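You operate a simulated robot arm through the tools that you are given. There is no shell and no other tool.

You run a simulated robot arm. Do the job below in one go: nothing can be reset, and whatever is moved stays where it is left.

Task
Cap the latched bottle with its foil cap and stand it in the CLEAN tray.
Fine: swing the spout back over the drip tray; the foil cap lies beside the block; free the neck latch. Set down upright: what you pick out.

Only the result counts: the job must be done as asked and must still hold three seconds after the hand-in. Knocking over, shifting, dropping, spilling or breaking anything else fails it. Lids that push on must go on centred and level and be pressed home; caps that screw on are set level and turned clockwise until they are tight.

Robot
A 7-joint arm with a fingered hand, fixed in place. Base frame: the origin is on the floor under the middle of its stand, x ahead of it, y to its left, z up; the work surface is at about z = 0.85. Lengths are in m, angles in rad, forces in N, time in s.
With the tool pointing down near the work surface it reaches from about 0.36 to 0.84 m from the base axis. Its first joint turns from -2.007 to 2.007 rad. Payload 5 kg.
The TCP is the grasp point between the finger pads, 0.032 m short of the fingertips. In the tool frame z runs along the fingers and y along their closing line. The gripper opens to 0.16 m; its body begins 0.089 m behind the TCP. The gripper is a hand of 4 fingers: y runs from the thumb to the fingers, the wrist lies at [0, 0, -0.267] in the tool frame, and closing takes about 1.5 s.
Orientation is that of the tool frame in the base frame, as a unit quaternion [w, x, y, z]. With the fingers straight down and closing along the base's y, the tool's x points along the base's -x, its y along +y and its z along -z.

Tools
- The arm moves only by the tool move_arm. Its argument "increments" is text: rows parted by semicolons, each of 7 numbers parted by spaces: the shift along the base's x, y, z in units of 50 mm (1.0 is 50 mm), then the turn, a rotation vector about the base's x, y, z in units of 8 degrees (1.0 is 8 degrees), then the finger opening in m, from 0 to 0.16. In form: tx ty tz ax ay az grip; .... A call has 1 to 20 rows; each row shifts and turns the commanded pose from where the row before left it. A call with a number of a shift or a turn outside -1 to 1 is refused whole. A row lasts 0.2 s, in which the tool goes at most 0.05 m and 0.15 rad; a call with a longer step from one row to the next is refused whole, and so is a gripper value outside its range. A pose out of reach is approached as far as the arm can. The call stops where the force on the tool passes 40 N (or 10 N more than at its start, if that is more) or the arm is blocked; 0.2 s more then pass. Each finger travels about 0.108 m/s and halts on what it meets, pressing with about 24 N; the grip force reading is that of the motor and also rises with nothing between the fingers. The clock runs only during rows and for 0.2 s after the last one: add rows that do not move to give the fingers time. It gives the time, the measured TCP pose, the force on the tool (base axes), the opening and the grip force at its end, in the units of the frame above (readings bear some noise), with the torque about the TCP (base axes, N m) and any sound that the robot's microphone picked up, and new pictures: "views" is both (left out), scene, wrist or none.
- Cameras (640 x 400 px; columns grow to the right, rows downward): "scene" is fixed at [0.0507, -0.4987, 1.6808]; the picture's right is [0.89, -0.47, 0.00], its down [-0.24, -0.45, -0.86] and it looks along [0.40, 0.76, -0.51] (base axes); focal length 375 px, centre (320, 200). "wrist" rides on the gripper at [0.08, -0.004, -0.114] in the tool frame; the picture's right is [0.05, 1.00, 0.00], its down [-0.82, 0.04, -0.58] and it looks along [-0.58, 0.03, 0.82] (tool axes); focal length 265 px, centre (320, 200). There is no depth. A picture from a camera that has moved, and an enlarged one, comes with that camera's place and axes in the base frame and with its lens.
- raise_lower(by): slides the trunk up (or, below 0, down) by that many m; the arm rides with it, the base frame stays. It gives what a move gives, with no picture.
- preshape(shape): the hand has 4 fingers and takes this shape, open, in about a second: jaw (thumb against the fingers, like two jaws); tri (thumb and two fingers); tip (a fingertip pinch); poke (one finger out to press); point (the index stretched); flat (the hand flat); cup (the hand cupped); fist (a fist). The gripper value then closes the fingers along that shape, each until it touches; the sizes above hold for jaw. It gives what a move gives, with no picture.
- inspect(camera, box): a new picture of the part [left, top, right, bottom] of that camera's present view, enlarged. It takes no simulated time.
- finish_job(): hands the job in; it is judged then, once.

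Places have to be worked out from the pictures, the camera data and where the tool is seen. Open the gripper and draw the arm clear of the work before you hand the job in, unless the task says otherwise.

The tools are called after "Emit:" as a command line: name --argument value ..., lists and objects as JSON in quotes. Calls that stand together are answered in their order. move_arm: Moves the arm, as the interface text tells. Its arguments: {"type":"object","properties":{"increments":{"type":"string"},"views":{"type":"string","enum":["both","scene","wrist","none"]}},"required":["increments"]} The other tools are called the same way: raise_lower (by) moves the trunk up or down; preshape (shape) gives the hand a shape; inspect (camera, box) takes an enlarged picture of a part of a camera's view; finish_job () hands the job in.

At the start:

```text
t: 0.0
eef_pos: [0.5113, 0.1899, 1.3535]
orientation: [0.0, 0.0, 1.0, 0.0]
contact_force: [0.2, 0.2, 0.1]
ft_torque: [-0.02, 0.01, -0.01]
width: 0.1598
grip_force: 0.1
shape: jaw
trunk travel left (down, up): [-0.875, 0.115]
```

scene: 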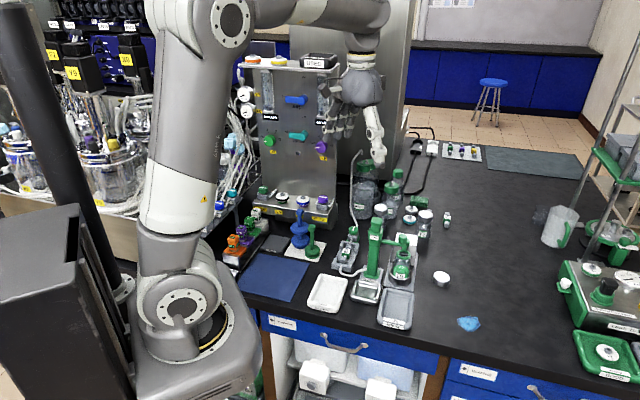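
wrist: 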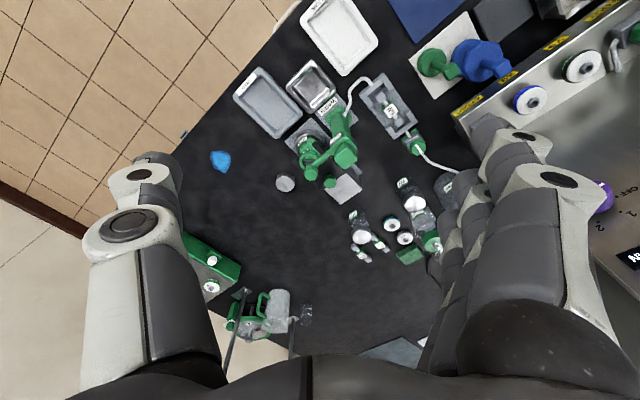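

I start by looking closely at the work area in both cameras before moving anything.

Emit:
inspect --camera "scene" --box '[300, 200, 460, 300]'

Emit:
inspect --camera "scene" --box '[300, 250, 460, 350]'

Emit:
inspect --camera "scene" --box '[340, 140, 500, 240]'

Emit:
inspect --camera "wrist" --box '[220, 50, 460, 200]'

Emit:
inspect --camera "wrist" --box '[320, 150, 480, 280]'

Emit:
inspect --camera "scene" --box '[220, 160, 340, 280]'

```text
4.00 times, centred on (380, 250) of scene
camera zoom: at [0.0507, -0.4987, 1.6808], right [0.89, -0.47, 0.0], down [-0.24, -0.45, -0.86], along [0.4, 0.76, -0.51], focal length 1501 px, centre (80, 0)
```

zoom: 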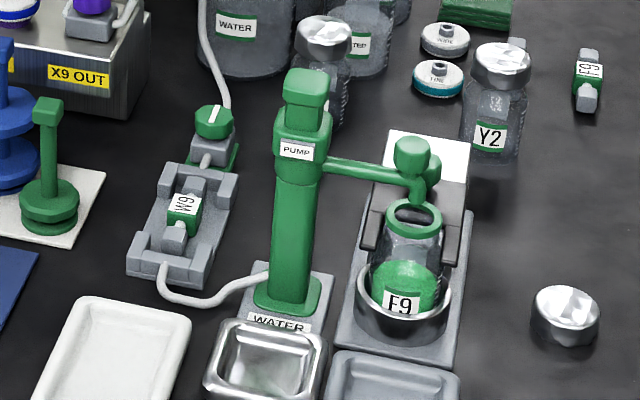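

```text
4.00 times, centred on (380, 300) of scene
camera zoom: at [0.0507, -0.4987, 1.6808], right [0.89, -0.47, 0.0], down [-0.24, -0.45, -0.86], along [0.4, 0.76, -0.51], focal length 1501 px, centre (80, -200)
```

zoom: 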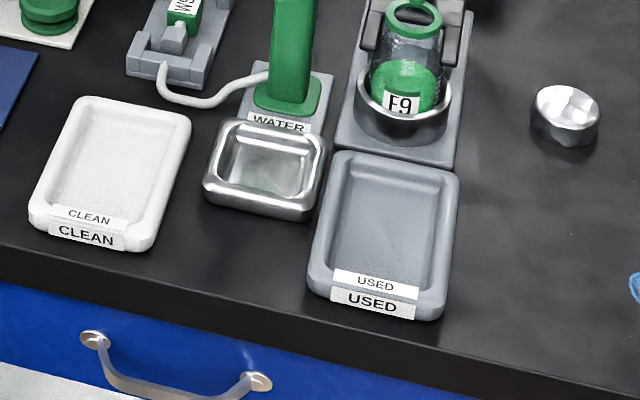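

```text
4.00 times, centred on (420, 190) of scene
camera zoom: at [0.0507, -0.4987, 1.6808], right [0.89, -0.47, 0.0], down [-0.24, -0.45, -0.86], along [0.4, 0.76, -0.51], focal length 1501 px, centre (-80, 240)
```

zoom: 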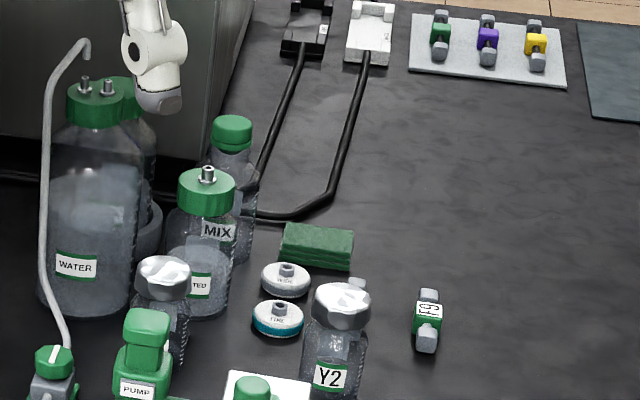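

```text
2.67 times, centred on (340, 125) of wrist
camera zoom: at [0.4293, 0.1867, 1.4665], right [-0.05, 1.0, 0.0], down [0.82, 0.04, 0.58], along [0.58, 0.03, -0.82], focal length 708 px, centre (267, 400)
```

zoom: 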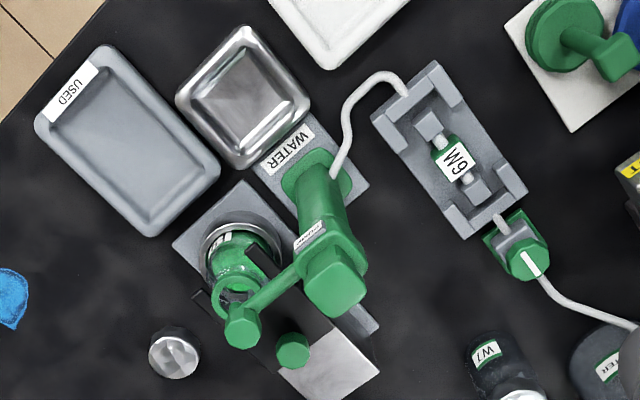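

```text
3.08 times, centred on (400, 215) of wrist
camera zoom: at [0.4293, 0.1867, 1.4665], right [-0.05, 1.0, 0.0], down [0.82, 0.04, 0.58], along [0.58, 0.03, -0.82], focal length 817 px, centre (74, 154)
```

zoom: 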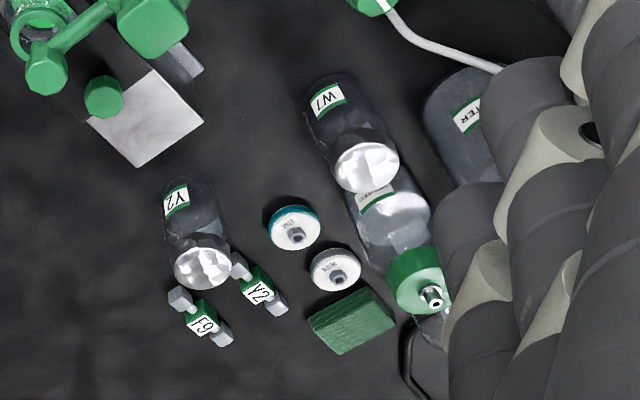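

```text
3.33 times, centred on (280, 220) of scene
camera zoom: at [0.0507, -0.4987, 1.6808], right [0.89, -0.47, 0.0], down [-0.24, -0.45, -0.86], along [0.4, 0.76, -0.51], focal length 1251 px, centre (453, 133)
```

zoom: 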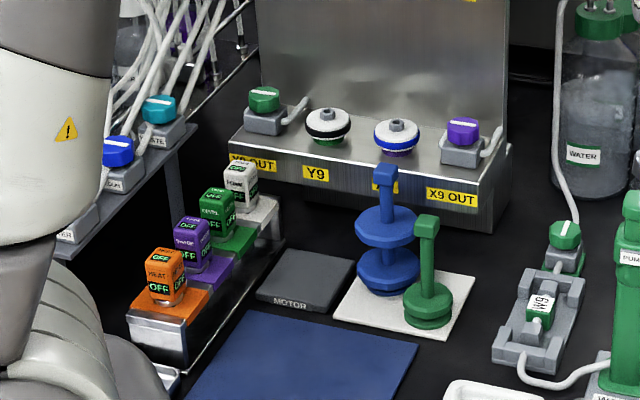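

The latched bottle looks like F9 in the grey block next to the pump, with the spout over it; the foil cap lies at about (0.80, 0.11). I zoom in further on the latch and spout.

Emit:
inspect --camera "scene" --box '[376, 226, 424, 256]'

Emit:
inspect --camera "scene" --box '[380, 250, 428, 290]'

Emit:
inspect --camera "wrist" --box '[280, 115, 376, 205]'

Emit:
inspect --camera "scene" --box '[360, 215, 400, 240]'

Emit:
inspect --camera "scene" --box '[425, 265, 457, 290]'

```text
13.33 times, centred on (400, 241) of scene
camera zoom: at [0.0507, -0.4987, 1.6808], right [0.89, -0.47, 0.0], down [-0.24, -0.45, -0.86], along [0.4, 0.76, -0.51], focal length 5004 px, centre (-747, -347)
```

zoom: 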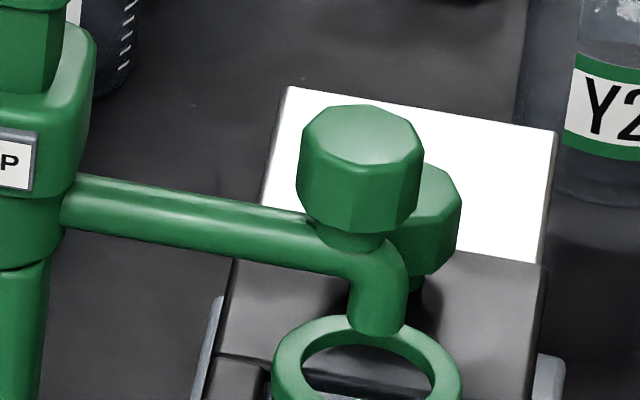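

```text
10.00 times, centred on (404, 270) of scene
camera zoom: at [0.0507, -0.4987, 1.6808], right [0.89, -0.47, 0.0], down [-0.24, -0.45, -0.86], along [0.4, 0.76, -0.51], focal length 3753 px, centre (-520, -500)
```

zoom: 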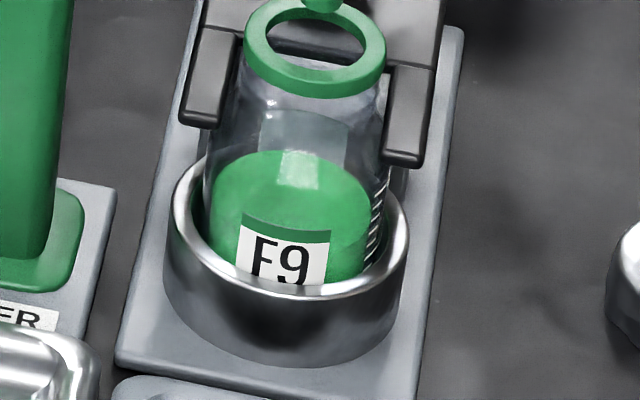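

```text
4.44 times, centred on (328, 160) of wrist
camera zoom: at [0.4293, 0.1867, 1.4665], right [-0.05, 1.0, 0.0], down [0.82, 0.04, 0.58], along [0.58, 0.03, -0.82], focal length 1180 px, centre (284, 378)
```

zoom: 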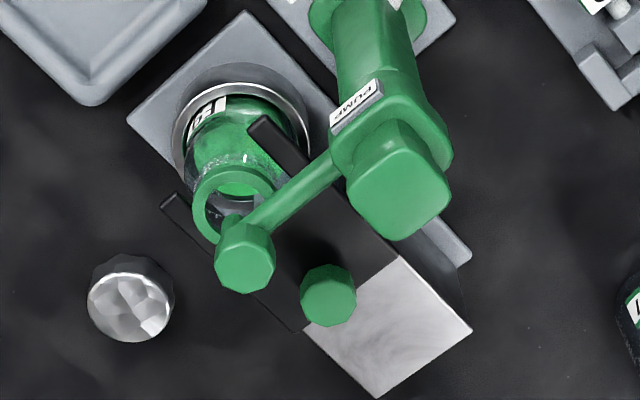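

```text
16.00 times, centred on (380, 228) of scene
camera zoom: at [0.0507, -0.4987, 1.6808], right [0.89, -0.47, 0.0], down [-0.24, -0.45, -0.86], along [0.4, 0.76, -0.51], focal length 6004 px, centre (-640, -240)
```

zoom: 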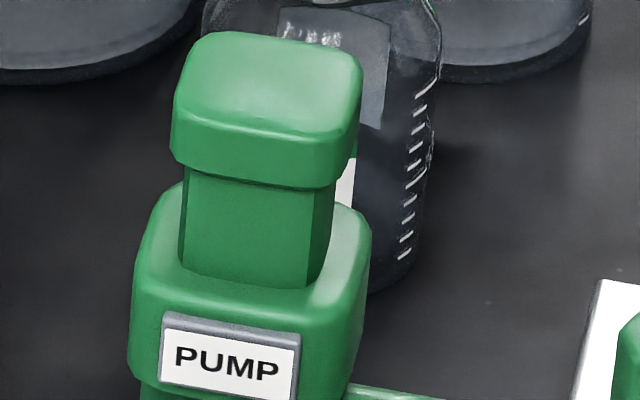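

```text
16.00 times, centred on (441, 278) of scene
camera zoom: at [0.0507, -0.4987, 1.6808], right [0.89, -0.47, 0.0], down [-0.24, -0.45, -0.86], along [0.4, 0.76, -0.51], focal length 6004 px, centre (-1616, -1040)
```

zoom: 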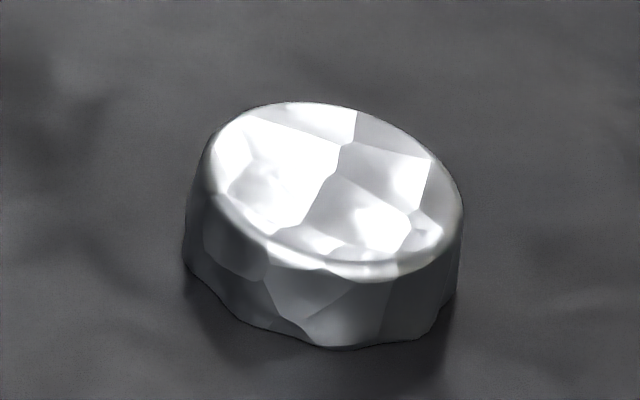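

The block's long axis runs at 45° in x/y. I judge the bottle neck to be at about (0.693, 0.177, 0.956), the latch's green knob at (0.741, 0.225, 0.956), the spout knob at (0.685, 0.183, 1.02) and the pump axis at (0.629, 0.241). The drip tray is at about (0.56, 0.17). I move a little closer, still high up, for a better look.

Emit:
move_arm --increments "0.8 0 -0.8 0 0 0 0.16; 0.8 0 -0.8 0 0 0 0.16; 0 0 -0.6 0 0 0 0.16" --views "both"

```text
refused: row 1 steps farther than a row can; nothing moved
```

The combined step was too long, so I use smaller rows.

Emit:
move_arm --increments "0.6 0 -0.7 0 0 0 0.16; 0.6 0 -0.7 0 0 0 0.16; 0.4 0 -0.8 0 0 0 0.16" --views "both"

```text
t: 0.8
eef_pos: [0.5913, 0.1886, 1.2403]
orientation: [0.0, 0.0, 1.0, 0.0]
contact_force: [0.4, 0.0, -0.7]
ft_torque: [0.01, 0.02, -0.02]
width: 0.1598
grip_force: 0.0
shape: jaw
trunk travel left (down, up): [-0.875, 0.115]
camera wrist: at [0.5102, 0.186, 1.355], right [-0.05, 1.0, 0.0], down [0.82, 0.04, 0.58], along [0.58, 0.03, -0.82], focal length 265 px, centre (320, 200)
```

scene: 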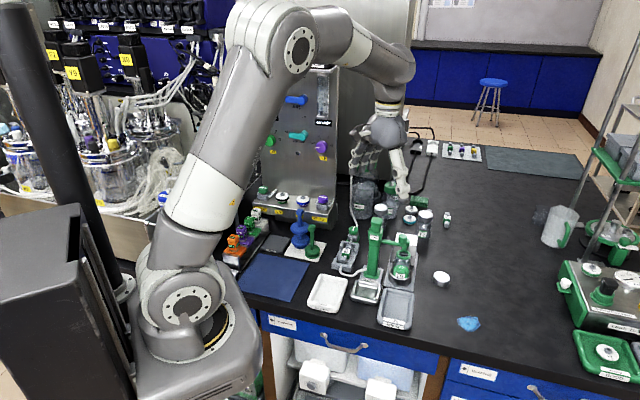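
wrist: 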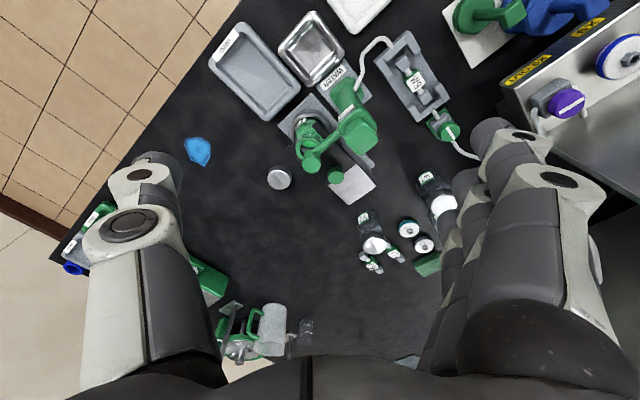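

The view is closer now. I zoom in on the latch and spout to refine the geometry.

Emit:
inspect --camera "wrist" --box '[256, 80, 400, 210]'

Emit:
inspect --camera "wrist" --box '[280, 110, 344, 150]'

Emit:
inspect --camera "wrist" --box '[310, 145, 390, 210]'

Emit:
inspect --camera "scene" --box '[340, 90, 440, 210]'

```text
3.08 times, centred on (328, 145) of wrist
camera zoom: at [0.5102, 0.186, 1.355], right [-0.05, 1.0, 0.0], down [0.82, 0.04, 0.58], along [0.58, 0.03, -0.82], focal length 817 px, centre (295, 369)
```

zoom: 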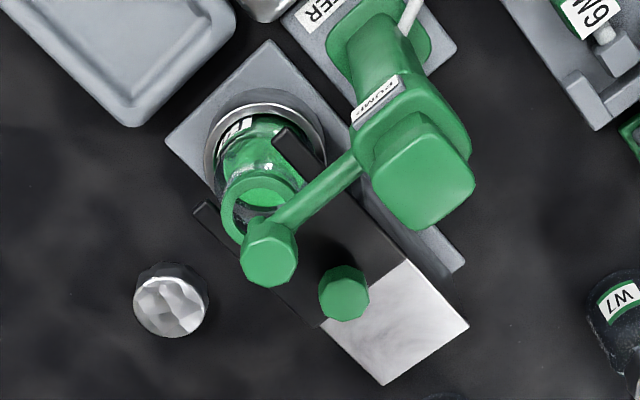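

```text
10.00 times, centred on (312, 130) of wrist
camera zoom: at [0.5102, 0.186, 1.355], right [-0.05, 1.0, 0.0], down [0.82, 0.04, 0.58], along [0.58, 0.03, -0.82], focal length 2654 px, centre (400, 900)
```

zoom: 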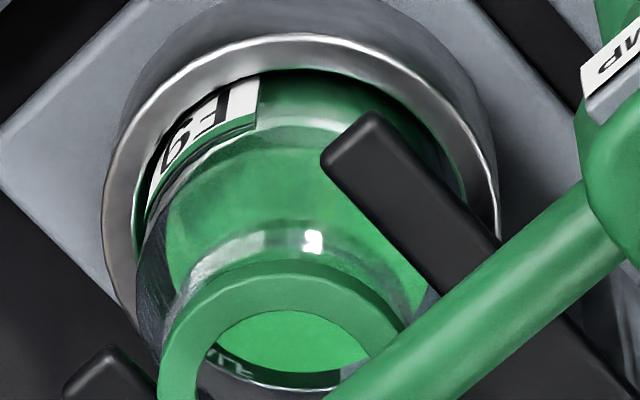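

```text
6.15 times, centred on (350, 178) of wrist
camera zoom: at [0.5102, 0.186, 1.355], right [-0.05, 1.0, 0.0], down [0.82, 0.04, 0.58], along [0.58, 0.03, -0.82], focal length 1633 px, centre (135, 338)
```

zoom: 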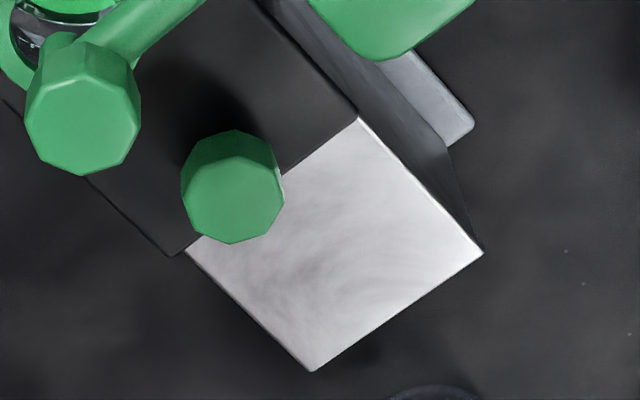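

```text
3.33 times, centred on (390, 150) of scene
camera zoom: at [0.0507, -0.4987, 1.6808], right [0.89, -0.47, 0.0], down [-0.24, -0.45, -0.86], along [0.4, 0.76, -0.51], focal length 1251 px, centre (87, 367)
```

zoom: 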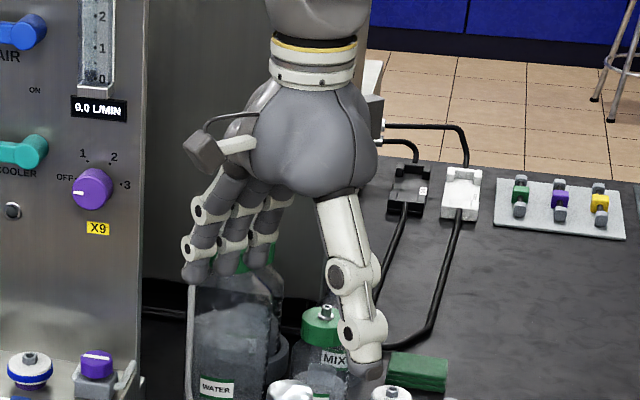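

The latch is a fork with its tines over the bottle's shoulders. It should slide back along (+x,+y) over the bright plate. I try the poke shape up here to see where the finger ends up.

Emit:
preshape --shape "poke"

Emit:
inspect --camera "scene" --box '[340, 90, 440, 210]'

Emit:
inspect --camera "wrist" --box '[0, 0, 640, 400]'

```text
t: 1.7
eef_pos: [0.5885, 0.1909, 1.2419]
orientation: [0.0, 0.0, 1.0, 0.0]
contact_force: [-0.5, -0.4, 0.9]
ft_torque: [0.02, 0.0, 0.0]
width: 0.0
grip_force: 0.1
shape: poke
trunk travel left (down, up): [-0.875, 0.115]
```

```text
3.33 times, centred on (390, 150) of scene
camera zoom: at [0.0507, -0.4987, 1.6808], right [0.89, -0.47, 0.0], down [-0.24, -0.45, -0.86], along [0.4, 0.76, -0.51], focal length 1251 px, centre (87, 367)
```

zoom: 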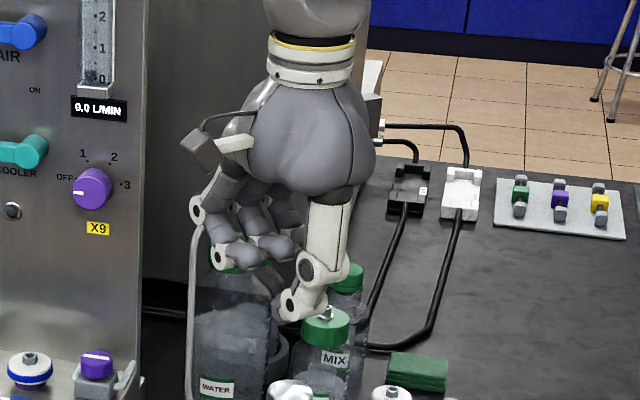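

```text
1.00 times, centred on (320, 200) of wrist (not enlarged: the box is as wide or as high as the picture)
camera zoom: at [0.508, 0.1859, 1.3564], right [-0.05, 1.0, 0.0], down [0.82, 0.04, 0.58], along [0.58, 0.03, -0.82], focal length 265 px, centre (320, 200)
```

zoom: 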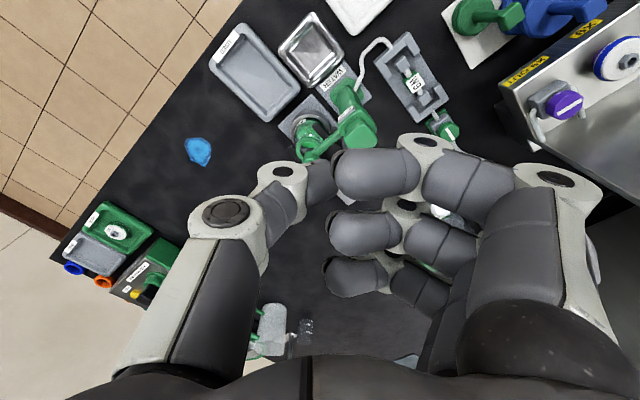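

The hand may still be settling. I wait with a still row and look again, and also see what the opening value does in this shape.

Emit:
move_arm --increments "0 0 0 0 0 0 0.16; 0 0 0 0 0 0 0.16; 0 0 0 0 0 0 0.16; 0 0 0 0 0 0 0.16" --views "wrist"

Emit:
inspect --camera "scene" --box '[340, 90, 440, 210]'

```text
t: 2.7
eef_pos: [0.589, 0.1899, 1.2421]
orientation: [0.0, 0.0, 1.0, 0.0]
contact_force: [-0.1, -0.4, 0.0]
ft_torque: [0.01, -0.01, 0.01]
width: 0.0002
grip_force: 0.1
shape: poke
trunk travel left (down, up): [-0.875, 0.115]
camera wrist: at [0.5082, 0.1859, 1.3561], right [-0.05, 1.0, 0.0], down [0.82, 0.04, 0.58], along [0.58, 0.03, -0.82], focal length 265 px, centre (320, 200)
```

wrist: 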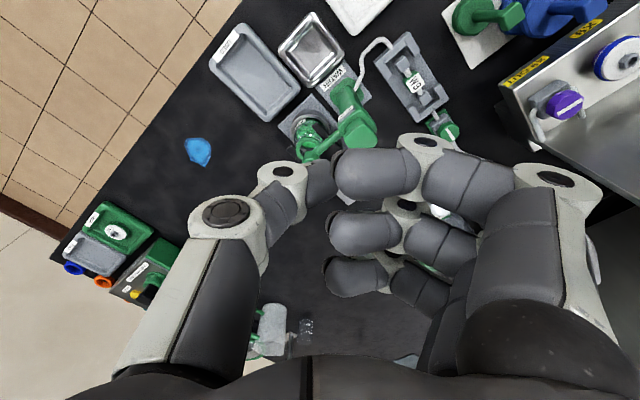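

```text
3.33 times, centred on (390, 150) of scene
camera zoom: at [0.0507, -0.4987, 1.6808], right [0.89, -0.47, 0.0], down [-0.24, -0.45, -0.86], along [0.4, 0.76, -0.51], focal length 1251 px, centre (87, 367)
```

zoom: 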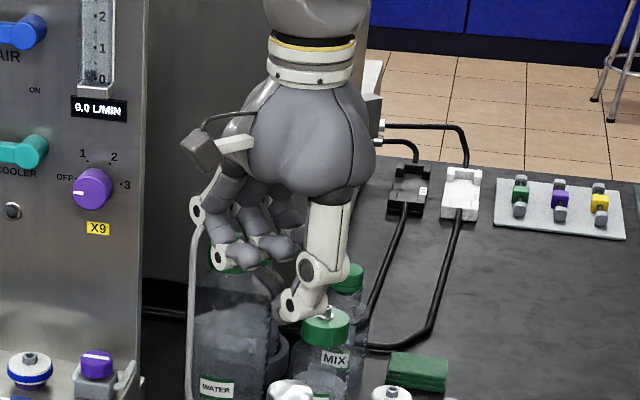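

Poke gives a bunched, closed hand with no slender finger. I check the "point" shape instead.

Emit:
preshape --shape "point"

Emit:
inspect --camera "scene" --box '[340, 90, 440, 210]'

Emit:
inspect --camera "wrist" --box '[0, 0, 640, 400]'

```text
t: 3.6
eef_pos: [0.5894, 0.1887, 1.2429]
orientation: [0.0, -0.001, 1.0, 0.001]
contact_force: [-0.9, 0.7, -0.2]
ft_torque: [0.01, 0.0, 0.03]
width: 0.1525
grip_force: 0.0
shape: point
trunk travel left (down, up): [-0.875, 0.115]
```

```text
3.33 times, centred on (390, 150) of scene
camera zoom: at [0.0507, -0.4987, 1.6808], right [0.89, -0.47, 0.0], down [-0.24, -0.45, -0.86], along [0.4, 0.76, -0.51], focal length 1251 px, centre (87, 367)
```

zoom: 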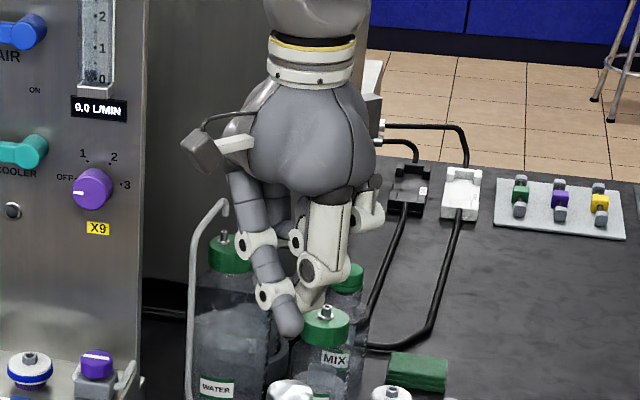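

```text
1.00 times, centred on (320, 200) of wrist (not enlarged: the box is as wide or as high as the picture)
camera zoom: at [0.5082, 0.1859, 1.3561], right [-0.05, 1.0, 0.0], down [0.82, 0.04, 0.58], along [0.58, 0.03, -0.82], focal length 265 px, centre (320, 200)
```

zoom: 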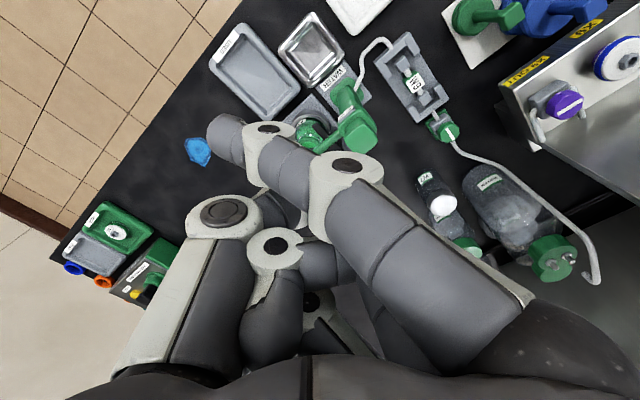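

In point shape the index sticks out diagonally and barely past the thumb. I look at "tip" and "tri", which may give a slimmer pincer for the knobs.

Emit:
preshape --shape "tip"

Emit:
inspect --camera "scene" --box '[340, 90, 440, 210]'

Emit:
inspect --camera "wrist" --box '[0, 0, 640, 400]'

Emit:
preshape --shape "tri"

Emit:
inspect --camera "scene" --box '[340, 90, 440, 210]'

Emit:
inspect --camera "wrist" --box '[0, 0, 640, 400]'

```text
t: 4.5
eef_pos: [0.5887, 0.1893, 1.243]
orientation: [0.0, 0.0, 1.0, 0.001]
contact_force: [-0.5, -0.8, -0.1]
ft_torque: [0.01, 0.01, -0.01]
width: 0.1599
grip_force: 0.0
shape: tip
trunk travel left (down, up): [-0.875, 0.115]
```

```text
3.33 times, centred on (390, 150) of scene
camera zoom: at [0.0507, -0.4987, 1.6808], right [0.89, -0.47, 0.0], down [-0.24, -0.45, -0.86], along [0.4, 0.76, -0.51], focal length 1251 px, centre (87, 367)
```

zoom: 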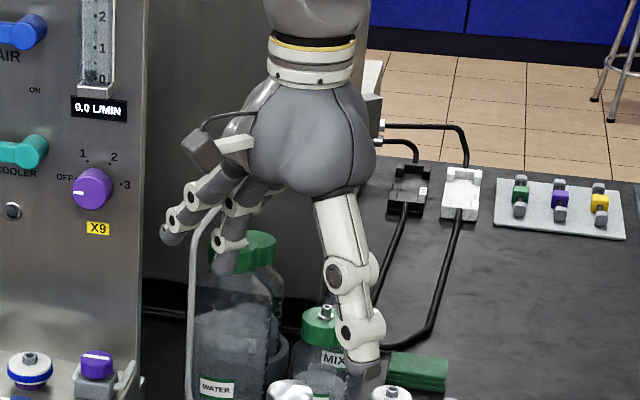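

```text
1.00 times, centred on (320, 200) of wrist (not enlarged: the box is as wide or as high as the picture)
camera zoom: at [0.5082, 0.1858, 1.3561], right [-0.05, 1.0, 0.0], down [0.82, 0.04, 0.58], along [0.58, 0.03, -0.82], focal length 265 px, centre (320, 200)
```

zoom: 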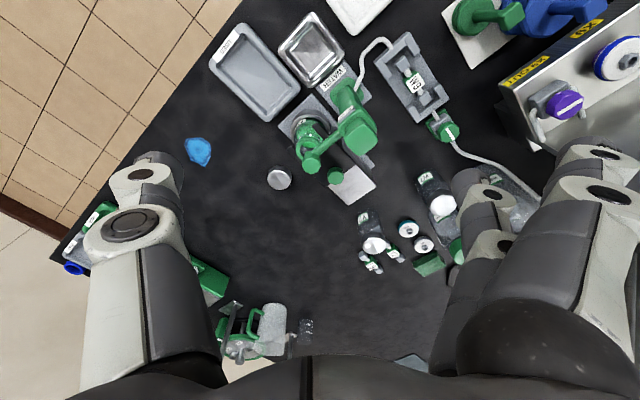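

```text
t: 5.4
eef_pos: [0.5885, 0.1909, 1.2422]
orientation: [0.0, -0.001, 1.0, -0.001]
contact_force: [0.1, 0.2, 0.8]
ft_torque: [0.06, -0.01, 0.03]
width: 0.1599
grip_force: 0.1
shape: tri
trunk travel left (down, up): [-0.875, 0.115]
```

```text
3.33 times, centred on (390, 150) of scene
camera zoom: at [0.0507, -0.4987, 1.6808], right [0.89, -0.47, 0.0], down [-0.24, -0.45, -0.86], along [0.4, 0.76, -0.51], focal length 1251 px, centre (87, 367)
```

zoom: 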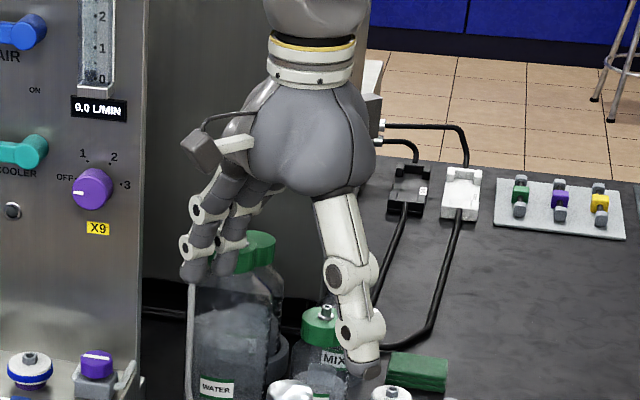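

```text
1.00 times, centred on (320, 200) of wrist (not enlarged: the box is as wide or as high as the picture)
camera zoom: at [0.5082, 0.1859, 1.3561], right [-0.05, 1.0, 0.0], down [0.82, 0.04, 0.58], along [0.58, 0.03, -0.82], focal length 265 px, centre (320, 200)
```

zoom: 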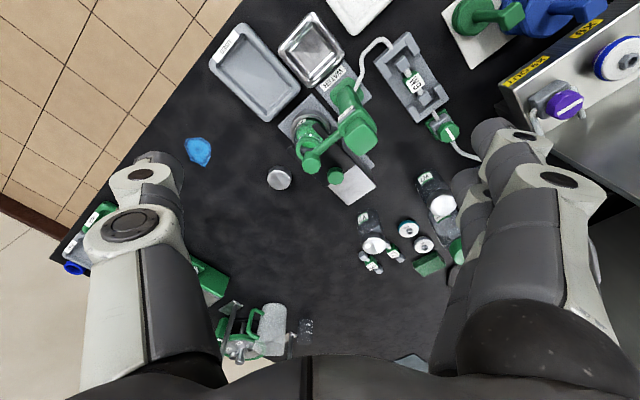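

I close the tri shape partway to 0.04, still high up, to see how slim the fingers are and where the tips meet.

Emit:
move_arm --increments "0 0 0 0 0 0 0.04; 0 0 0 0 0 0 0.04; 0 0 0 0 0 0 0.04; 0 0 0 0 0 0 0.04; 0 0 0 0 0 0 0.04; 0 0 0 0 0 0 0.04" --views "wrist"

Emit:
inspect --camera "scene" --box '[340, 90, 440, 210]'

```text
t: 6.8
eef_pos: [0.5892, 0.1887, 1.2419]
orientation: [0.0, 0.0, 1.0, 0.0]
contact_force: [-0.9, -0.6, 0.8]
ft_torque: [0.04, 0.02, 0.01]
width: 0.0405
grip_force: 0.0
shape: tri
trunk travel left (down, up): [-0.875, 0.115]
camera wrist: at [0.5082, 0.1859, 1.3561], right [-0.05, 1.0, 0.0], down [0.82, 0.04, 0.58], along [0.58, 0.03, -0.82], focal length 265 px, centre (320, 200)
```

wrist: 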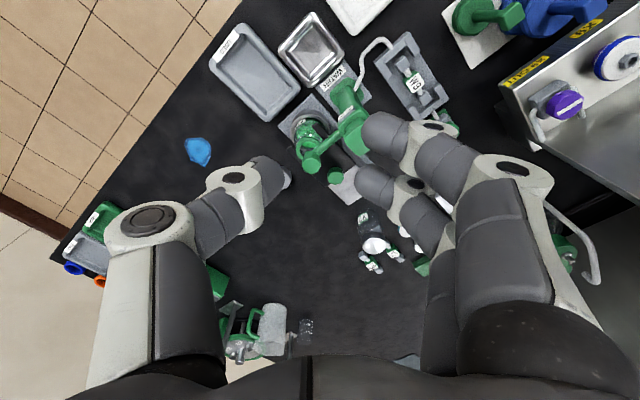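

```text
3.33 times, centred on (390, 150) of scene
camera zoom: at [0.0507, -0.4987, 1.6808], right [0.89, -0.47, 0.0], down [-0.24, -0.45, -0.86], along [0.4, 0.76, -0.51], focal length 1251 px, centre (87, 367)
```

zoom: 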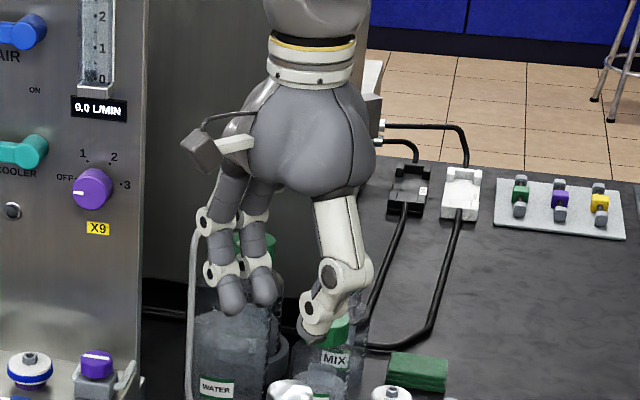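

In tri at 0.04 opening, the thumb tip sits 0.03 m to the tool's -y side of the TCP, with two fingers opposite. I plan to cage the spout knob between the thumb and fingers, with the camera on the outer side. So I turn the tool +120° about z, staying high.

Emit:
move_arm --increments "0.2 -0.2 0 0 0 1 0.08; 0.2 -0.2 0 0 0 1 0.08; 0.2 -0.2 0 0 0 1 0.08; 0.2 -0.2 0 0 0 1 0.08; 0.2 -0.2 0 0 0 1 0.08; 0 0 0 0 0 1 0.08; 0 0 0 0 0 1 0.08; 0 0 0 0 0 1 0.08; 0 0 0 0 0 1 0.08; 0 0 0 0 0 1 0.08; 0 0 0 0 0 1 0.08; 0 0 0 0 0 1 0.08; 0 0 0 0 0 1 0.08; 0 0 0 0 0 1 0.08; 0 0 0 0 0 1 0.08" --views "both"

```text
t: 10.0
eef_pos: [0.6359, 0.1435, 1.2385]
orientation: [0.007, 0.738, -0.675, -0.001]
contact_force: [-0.1, 0.0, -0.1]
ft_torque: [0.05, 0.02, -0.01]
width: 0.0793
grip_force: 0.1
shape: tri
out of reach, approached as far as the arm can: row 12, 13, 14, 15
trunk travel left (down, up): [-0.875, 0.115]
camera wrist: at [0.6484, 0.0657, 1.3523], right [-0.99, -0.14, 0.01], down [-0.11, 0.81, 0.57], along [-0.09, 0.56, -0.82], focal length 265 px, centre (320, 200)
```

scene: 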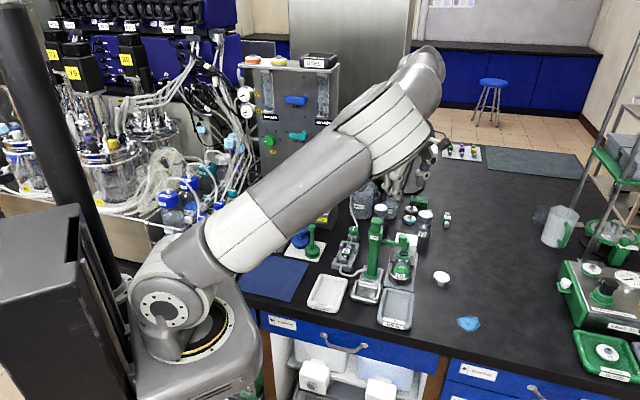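
wrist: 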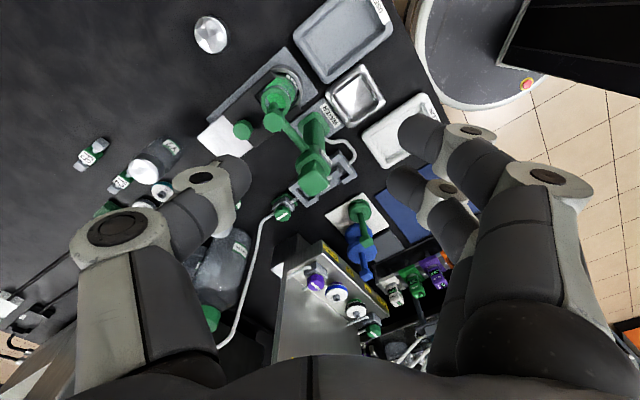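

The turn stopped at about +95°, so the wrist limit is near there. Pushing with the side of the index finger in the original orientation clears the pump better anyway. I turn back to that orientation while staying high.

Emit:
move_arm --increments "0 0 0 0 0 -1 0.08; 0 0 0 0 0 -1 0.08; 0 0 0 0 0 -1 0.08; 0 0 0 0 0 -1 0.08; 0 0 0 0 0 -1 0.08; 0 0 0 0 0 -1 0.08; 0 0 0 0 0 -1 0.08; 0 0 0 0 0 -1 0.08; 0 0 0 0 0 -1 0.05; 0 0 0 0 0 -1 0.03; 0 0 0 0 0 -1 0.01; 0 0 0 0 0 -1 0.0" --views "wrist"

```text
t: 12.6
eef_pos: [0.6367, 0.1444, 1.2374]
orientation: [-0.006, 0.009, 1.0, 0.007]
contact_force: [0.7, -1.2, 0.0]
ft_torque: [-0.02, -0.02, -0.02]
width: 0.0001
grip_force: 22.7
shape: tri
trunk travel left (down, up): [-0.875, 0.115]
camera wrist: at [0.5564, 0.1407, 1.3513], right [-0.03, 1.0, 0.01], down [0.82, 0.02, 0.57], along [0.57, 0.03, -0.82], focal length 265 px, centre (320, 200)
```

wrist: 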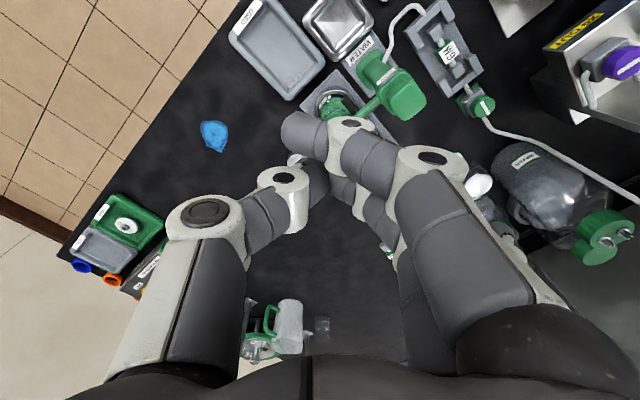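

The hand is back at the original yaw with a slight tilt of about 1°. The closed index tip sits about (-0.026, -0.013) from the TCP. I correct the tilt, go above the far side of the spout knob and descend partway to check.

Emit:
move_arm --increments "0.72 0.54 0 -0.1 -0.09 0.13 0; 0.72 0.54 0 0 0 0 0; 0.74 0.54 0 0 0 0 0; 0 0 -0.9 0 0 0 0; 0 0 -0.9 0 0 0 0; 0 0 -0.9 0 0 0 0" --views "both"

Emit:
inspect --camera "scene" --box '[350, 180, 446, 260]'

Emit:
inspect --camera "wrist" --box '[180, 20, 420, 200]'

```text
t: 14.0
eef_pos: [0.7436, 0.2244, 1.1011]
orientation: [0.001, -0.001, 1.0, -0.001]
contact_force: [-0.2, 0.2, -0.4]
ft_torque: [0.02, 0.01, -0.01]
width: 0.0001
grip_force: 24.1
shape: tri
trunk travel left (down, up): [-0.875, 0.115]
camera wrist: at [0.6631, 0.2203, 1.2147], right [-0.05, 1.0, 0.0], down [0.81, 0.04, 0.58], along [0.58, 0.03, -0.81], focal length 265 px, centre (320, 200)
```

scene: 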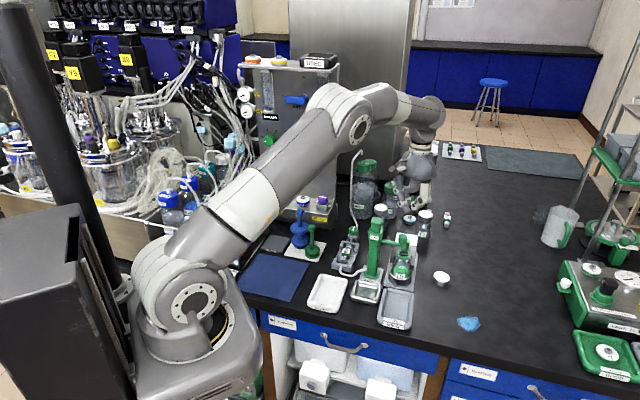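
wrist: 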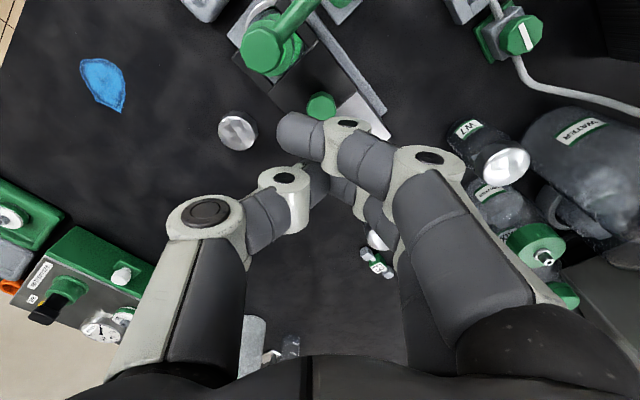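

```text
5.00 times, centred on (398, 220) of scene
camera zoom: at [0.0507, -0.4987, 1.6808], right [0.89, -0.47, 0.0], down [-0.24, -0.45, -0.86], along [0.4, 0.76, -0.51], focal length 1876 px, centre (-70, 100)
```

zoom: 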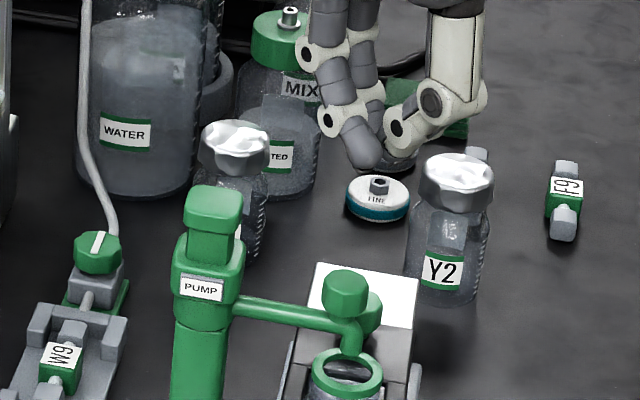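

```text
2.22 times, centred on (300, 110) of wrist
camera zoom: at [0.6631, 0.2203, 1.2147], right [-0.05, 1.0, 0.0], down [0.81, 0.04, 0.58], along [0.58, 0.03, -0.81], focal length 590 px, centre (364, 400)
```

zoom: 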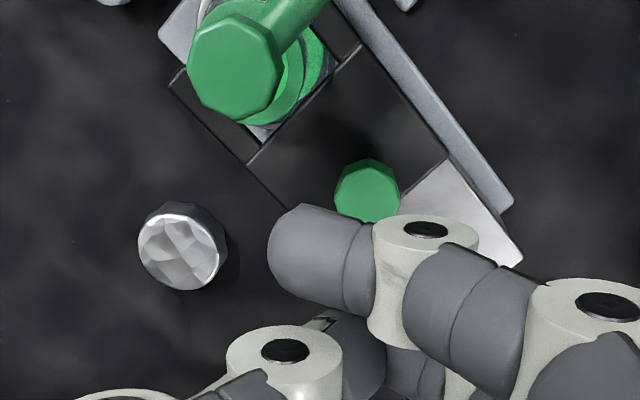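

The index tip is at about (0.712, 0.205, 1.085), which is (-0.032, -0.020, -0.016) from the TCP, and it lies just beyond the spout knob. I back off a few mm and descend until the tip is at about z = 0.985.

Emit:
move_arm --increments "0.12 0.12 -0.6 0 0 0 0; 0 0 -0.7 0 0 0 0; 0 0 -0.7 0 0 0 0" --views "both"

Emit:
inspect --camera "scene" --box '[360, 200, 440, 260]'

Emit:
inspect --camera "wrist" --box '[180, 0, 420, 180]'

```text
t: 14.8
eef_pos: [0.7506, 0.2329, 1.001]
orientation: [0.002, -0.001, 1.0, -0.001]
contact_force: [0.3, -0.3, 0.2]
ft_torque: [-0.02, 0.01, 0.04]
width: 0.0001
grip_force: 24.4
shape: tri
trunk travel left (down, up): [-0.875, 0.115]
camera wrist: at [0.6687, 0.2275, 1.1147], right [-0.05, 1.0, 0.0], down [0.81, 0.05, 0.58], along [0.58, 0.03, -0.81], focal length 265 px, centre (320, 200)
```

scene: 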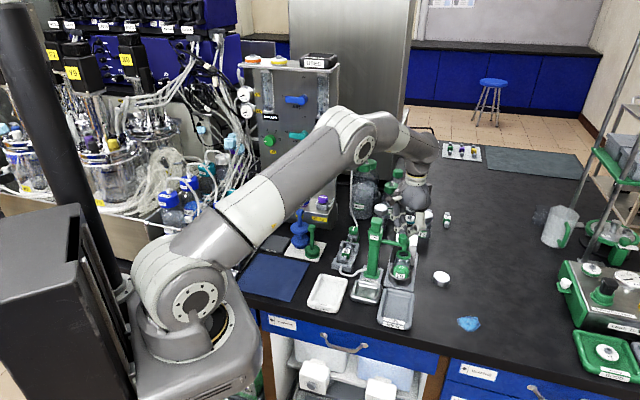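
wrist: 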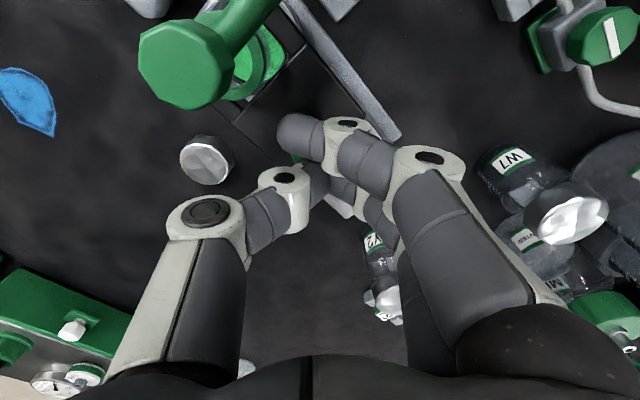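

```text
6.67 times, centred on (400, 230) of scene
camera zoom: at [0.0507, -0.4987, 1.6808], right [0.89, -0.47, 0.0], down [-0.24, -0.45, -0.86], along [0.4, 0.76, -0.51], focal length 2502 px, centre (-213, 0)
```

zoom: 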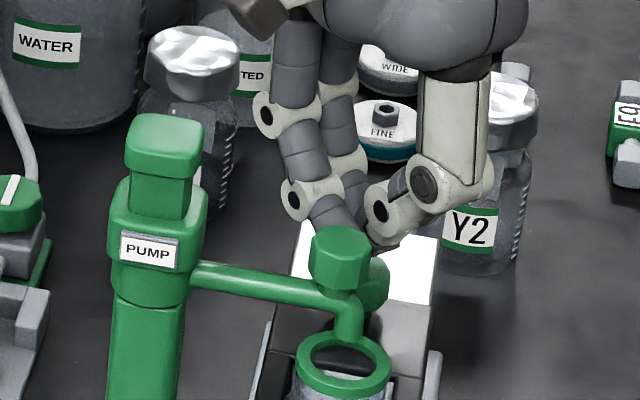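

```text
2.22 times, centred on (300, 90) of wrist
camera zoom: at [0.6687, 0.2275, 1.1147], right [-0.05, 1.0, 0.0], down [0.81, 0.05, 0.58], along [0.58, 0.03, -0.81], focal length 590 px, centre (364, 444)
```

zoom: 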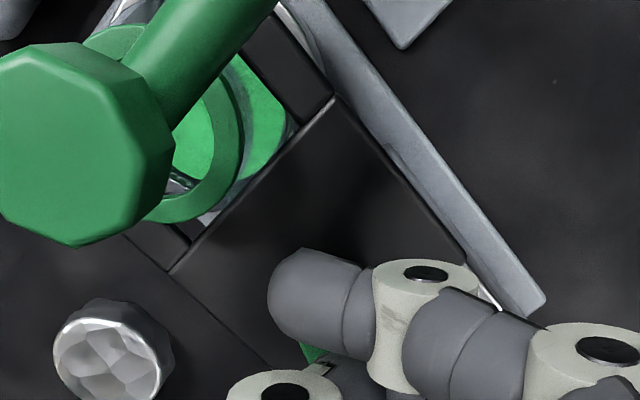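

The index tip is just behind the knob and not touching. I push in small steps along the arc about the pump axis (0.629, 0.241), up to the -60° position first, watching the force.

Emit:
move_arm --increments "-0.14 -0.12 0 0 0 0 0; -0.14 -0.12 0 0 0 0 0; -0.12 -0.17 0 0 0 0 0; -0.12 -0.18 0 0 0 0 0" --views "both"

Emit:
inspect --camera "scene" --box '[360, 200, 440, 260]'

```text
t: 15.8
eef_pos: [0.7236, 0.2018, 1.0031]
orientation: [0.001, -0.002, 1.0, 0.0]
contact_force: [0.6, 1.6, 0.1]
ft_torque: [0.03, -0.04, -0.02]
width: 0.0
grip_force: 24.1
shape: tri
trunk travel left (down, up): [-0.875, 0.115]
camera wrist: at [0.6429, 0.1988, 1.1158], right [-0.05, 1.0, 0.0], down [0.81, 0.05, 0.58], along [0.58, 0.03, -0.81], focal length 265 px, centre (320, 200)
```

scene: 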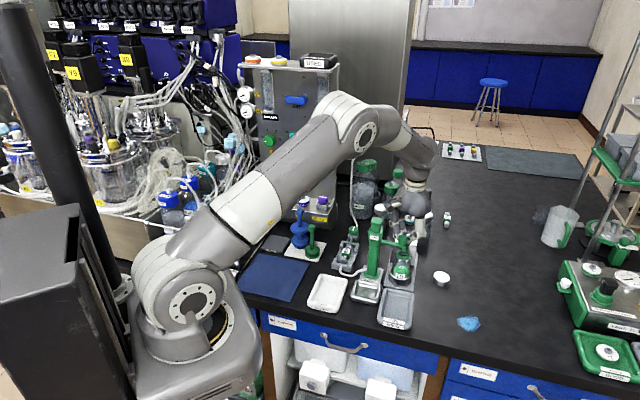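
wrist: 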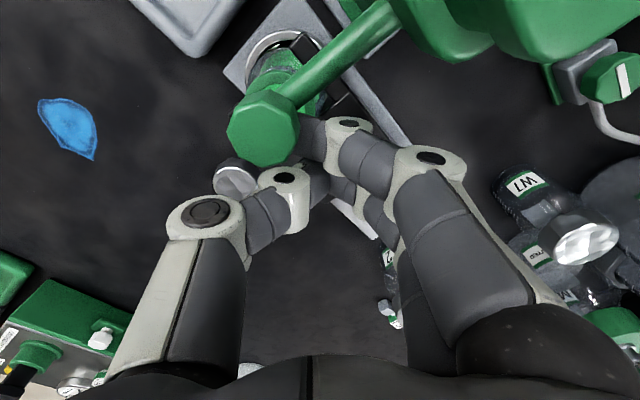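

```text
6.67 times, centred on (400, 230) of scene
camera zoom: at [0.0507, -0.4987, 1.6808], right [0.89, -0.47, 0.0], down [-0.24, -0.45, -0.86], along [0.4, 0.76, -0.51], focal length 2502 px, centre (-213, 0)
```

zoom: 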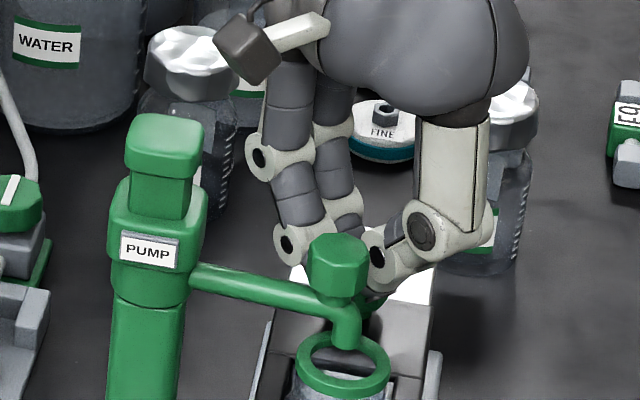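

The fingertip has started moving the spout, with the knob now at about (0.680, 0.179), and the forces are low. I continue along the arc toward -90°.

Emit:
move_arm --increments "-0.148 -0.097 0 0 0 0 0; -0.148 -0.097 0 0 0 0 0; -0.148 -0.097 0 0 0 0 0; -0.137 -0.053 0 0 0 0 0; -0.137 -0.053 0 0 0 0 0; -0.137 -0.053 0 0 0 0 0" --views "both"

Emit:
inspect --camera "scene" --box '[350, 205, 430, 265]'

```text
t: 17.2
eef_pos: [0.6823, 0.1801, 1.0028]
orientation: [0.002, -0.001, 1.0, -0.001]
contact_force: [1.1, -0.3, -0.3]
ft_torque: [-0.01, -0.04, 0.01]
width: 0.0
grip_force: 24.1
shape: tri
trunk travel left (down, up): [-0.875, 0.115]
camera wrist: at [0.6008, 0.1752, 1.1156], right [-0.05, 1.0, 0.0], down [0.81, 0.04, 0.58], along [0.58, 0.03, -0.81], focal length 265 px, centre (320, 200)
```

scene: 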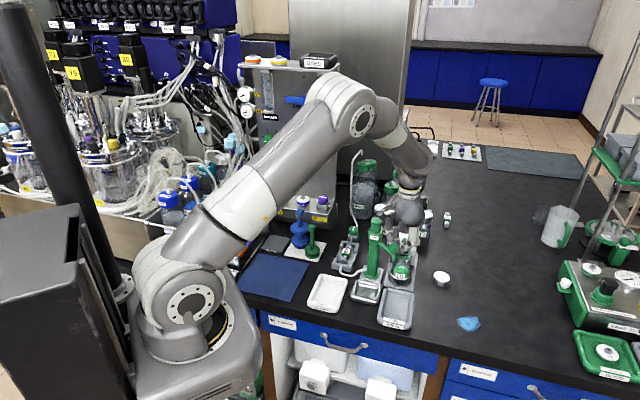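
wrist: 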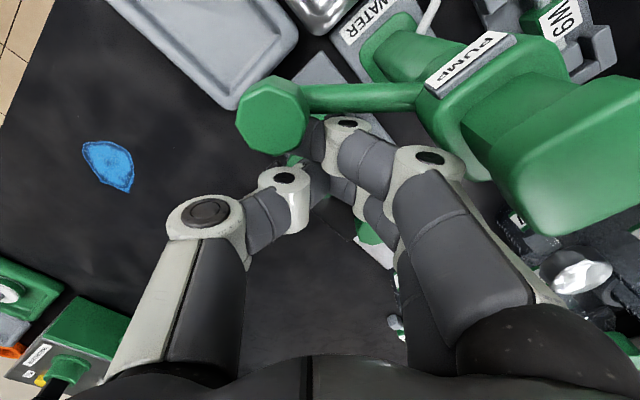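

```text
6.67 times, centred on (390, 235) of scene
camera zoom: at [0.0507, -0.4987, 1.6808], right [0.89, -0.47, 0.0], down [-0.24, -0.45, -0.86], along [0.4, 0.76, -0.51], focal length 2502 px, centre (-147, -33)
```

zoom: 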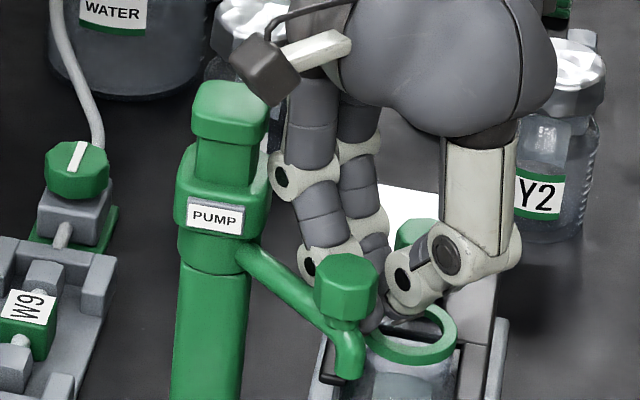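

The spout is now at about -88°, halfway. Continuing this way would run the index knuckle into the pump head. I back the finger out in +x/-y, rise, and turn the hand +90° so the thumb can trail the knob from +x.

Emit:
move_arm --increments "0.3 -0.15 0 0 0 0 0; 0.4 -0.15 0 0 0 0 0; 0 0 0.8 0 0 0 0; 0 0 0.9 0 0 0 0; 0 0 0.9 0 0 0 0; 0 0 0.4 0 0 0 0.08; -0.2 0 0 0 0 1 0.08; -0.2 0 0 0 0 1 0.08; -0.2 0 0 0 0 1 0.08; -0.2 0 0 0 0 1 0.08; -0.2 0 0 0 0 1 0.08; 0 0 0 0 0 1 0.08; 0 0 0 0 0 1 0.08; 0 0 0 0 0 1 0.08; 0 0 0 0 0 1 0.08; 0 0 0 0 0 1 0.08; 0 0 0 0 0 1 0.08" --views "both"

Emit:
inspect --camera "scene" --box '[350, 205, 430, 265]'

```text
t: 20.8
eef_pos: [0.6672, 0.1651, 1.1519]
orientation: [0.002, -0.696, 0.718, 0.0]
contact_force: [0.1, 0.3, -0.1]
ft_torque: [-0.01, -0.01, 0.0]
width: 0.0796
grip_force: 0.1
shape: tri
trunk travel left (down, up): [-0.875, 0.115]
camera wrist: at [0.6683, 0.0837, 1.265], right [-1.0, -0.02, 0.0], down [-0.02, 0.81, 0.58], along [-0.01, 0.58, -0.81], focal length 265 px, centre (320, 200)
```

scene: 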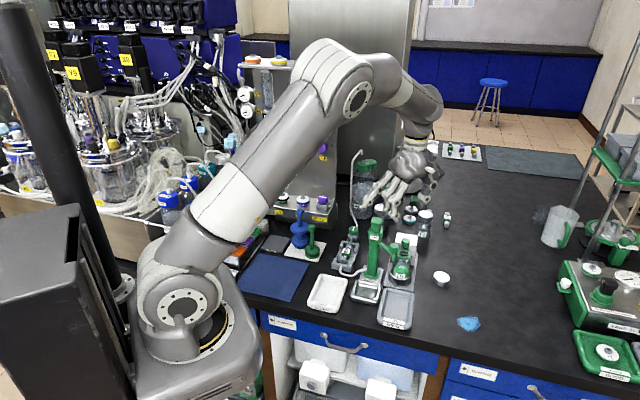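
wrist: 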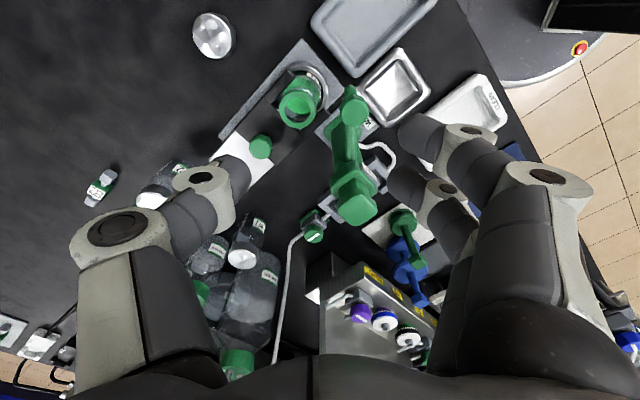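

```text
6.67 times, centred on (390, 235) of scene
camera zoom: at [0.0507, -0.4987, 1.6808], right [0.89, -0.47, 0.0], down [-0.24, -0.45, -0.86], along [0.4, 0.76, -0.51], focal length 2502 px, centre (-147, -33)
```

zoom: 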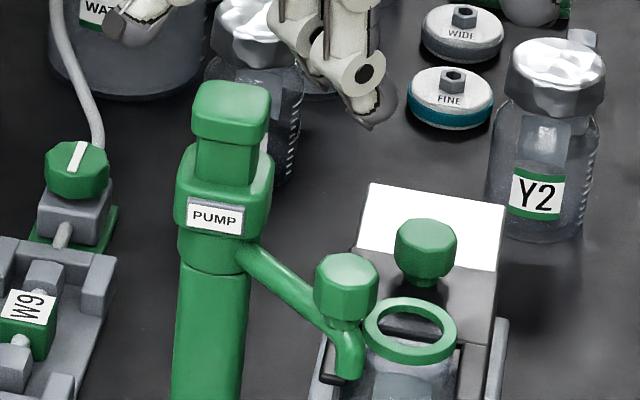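

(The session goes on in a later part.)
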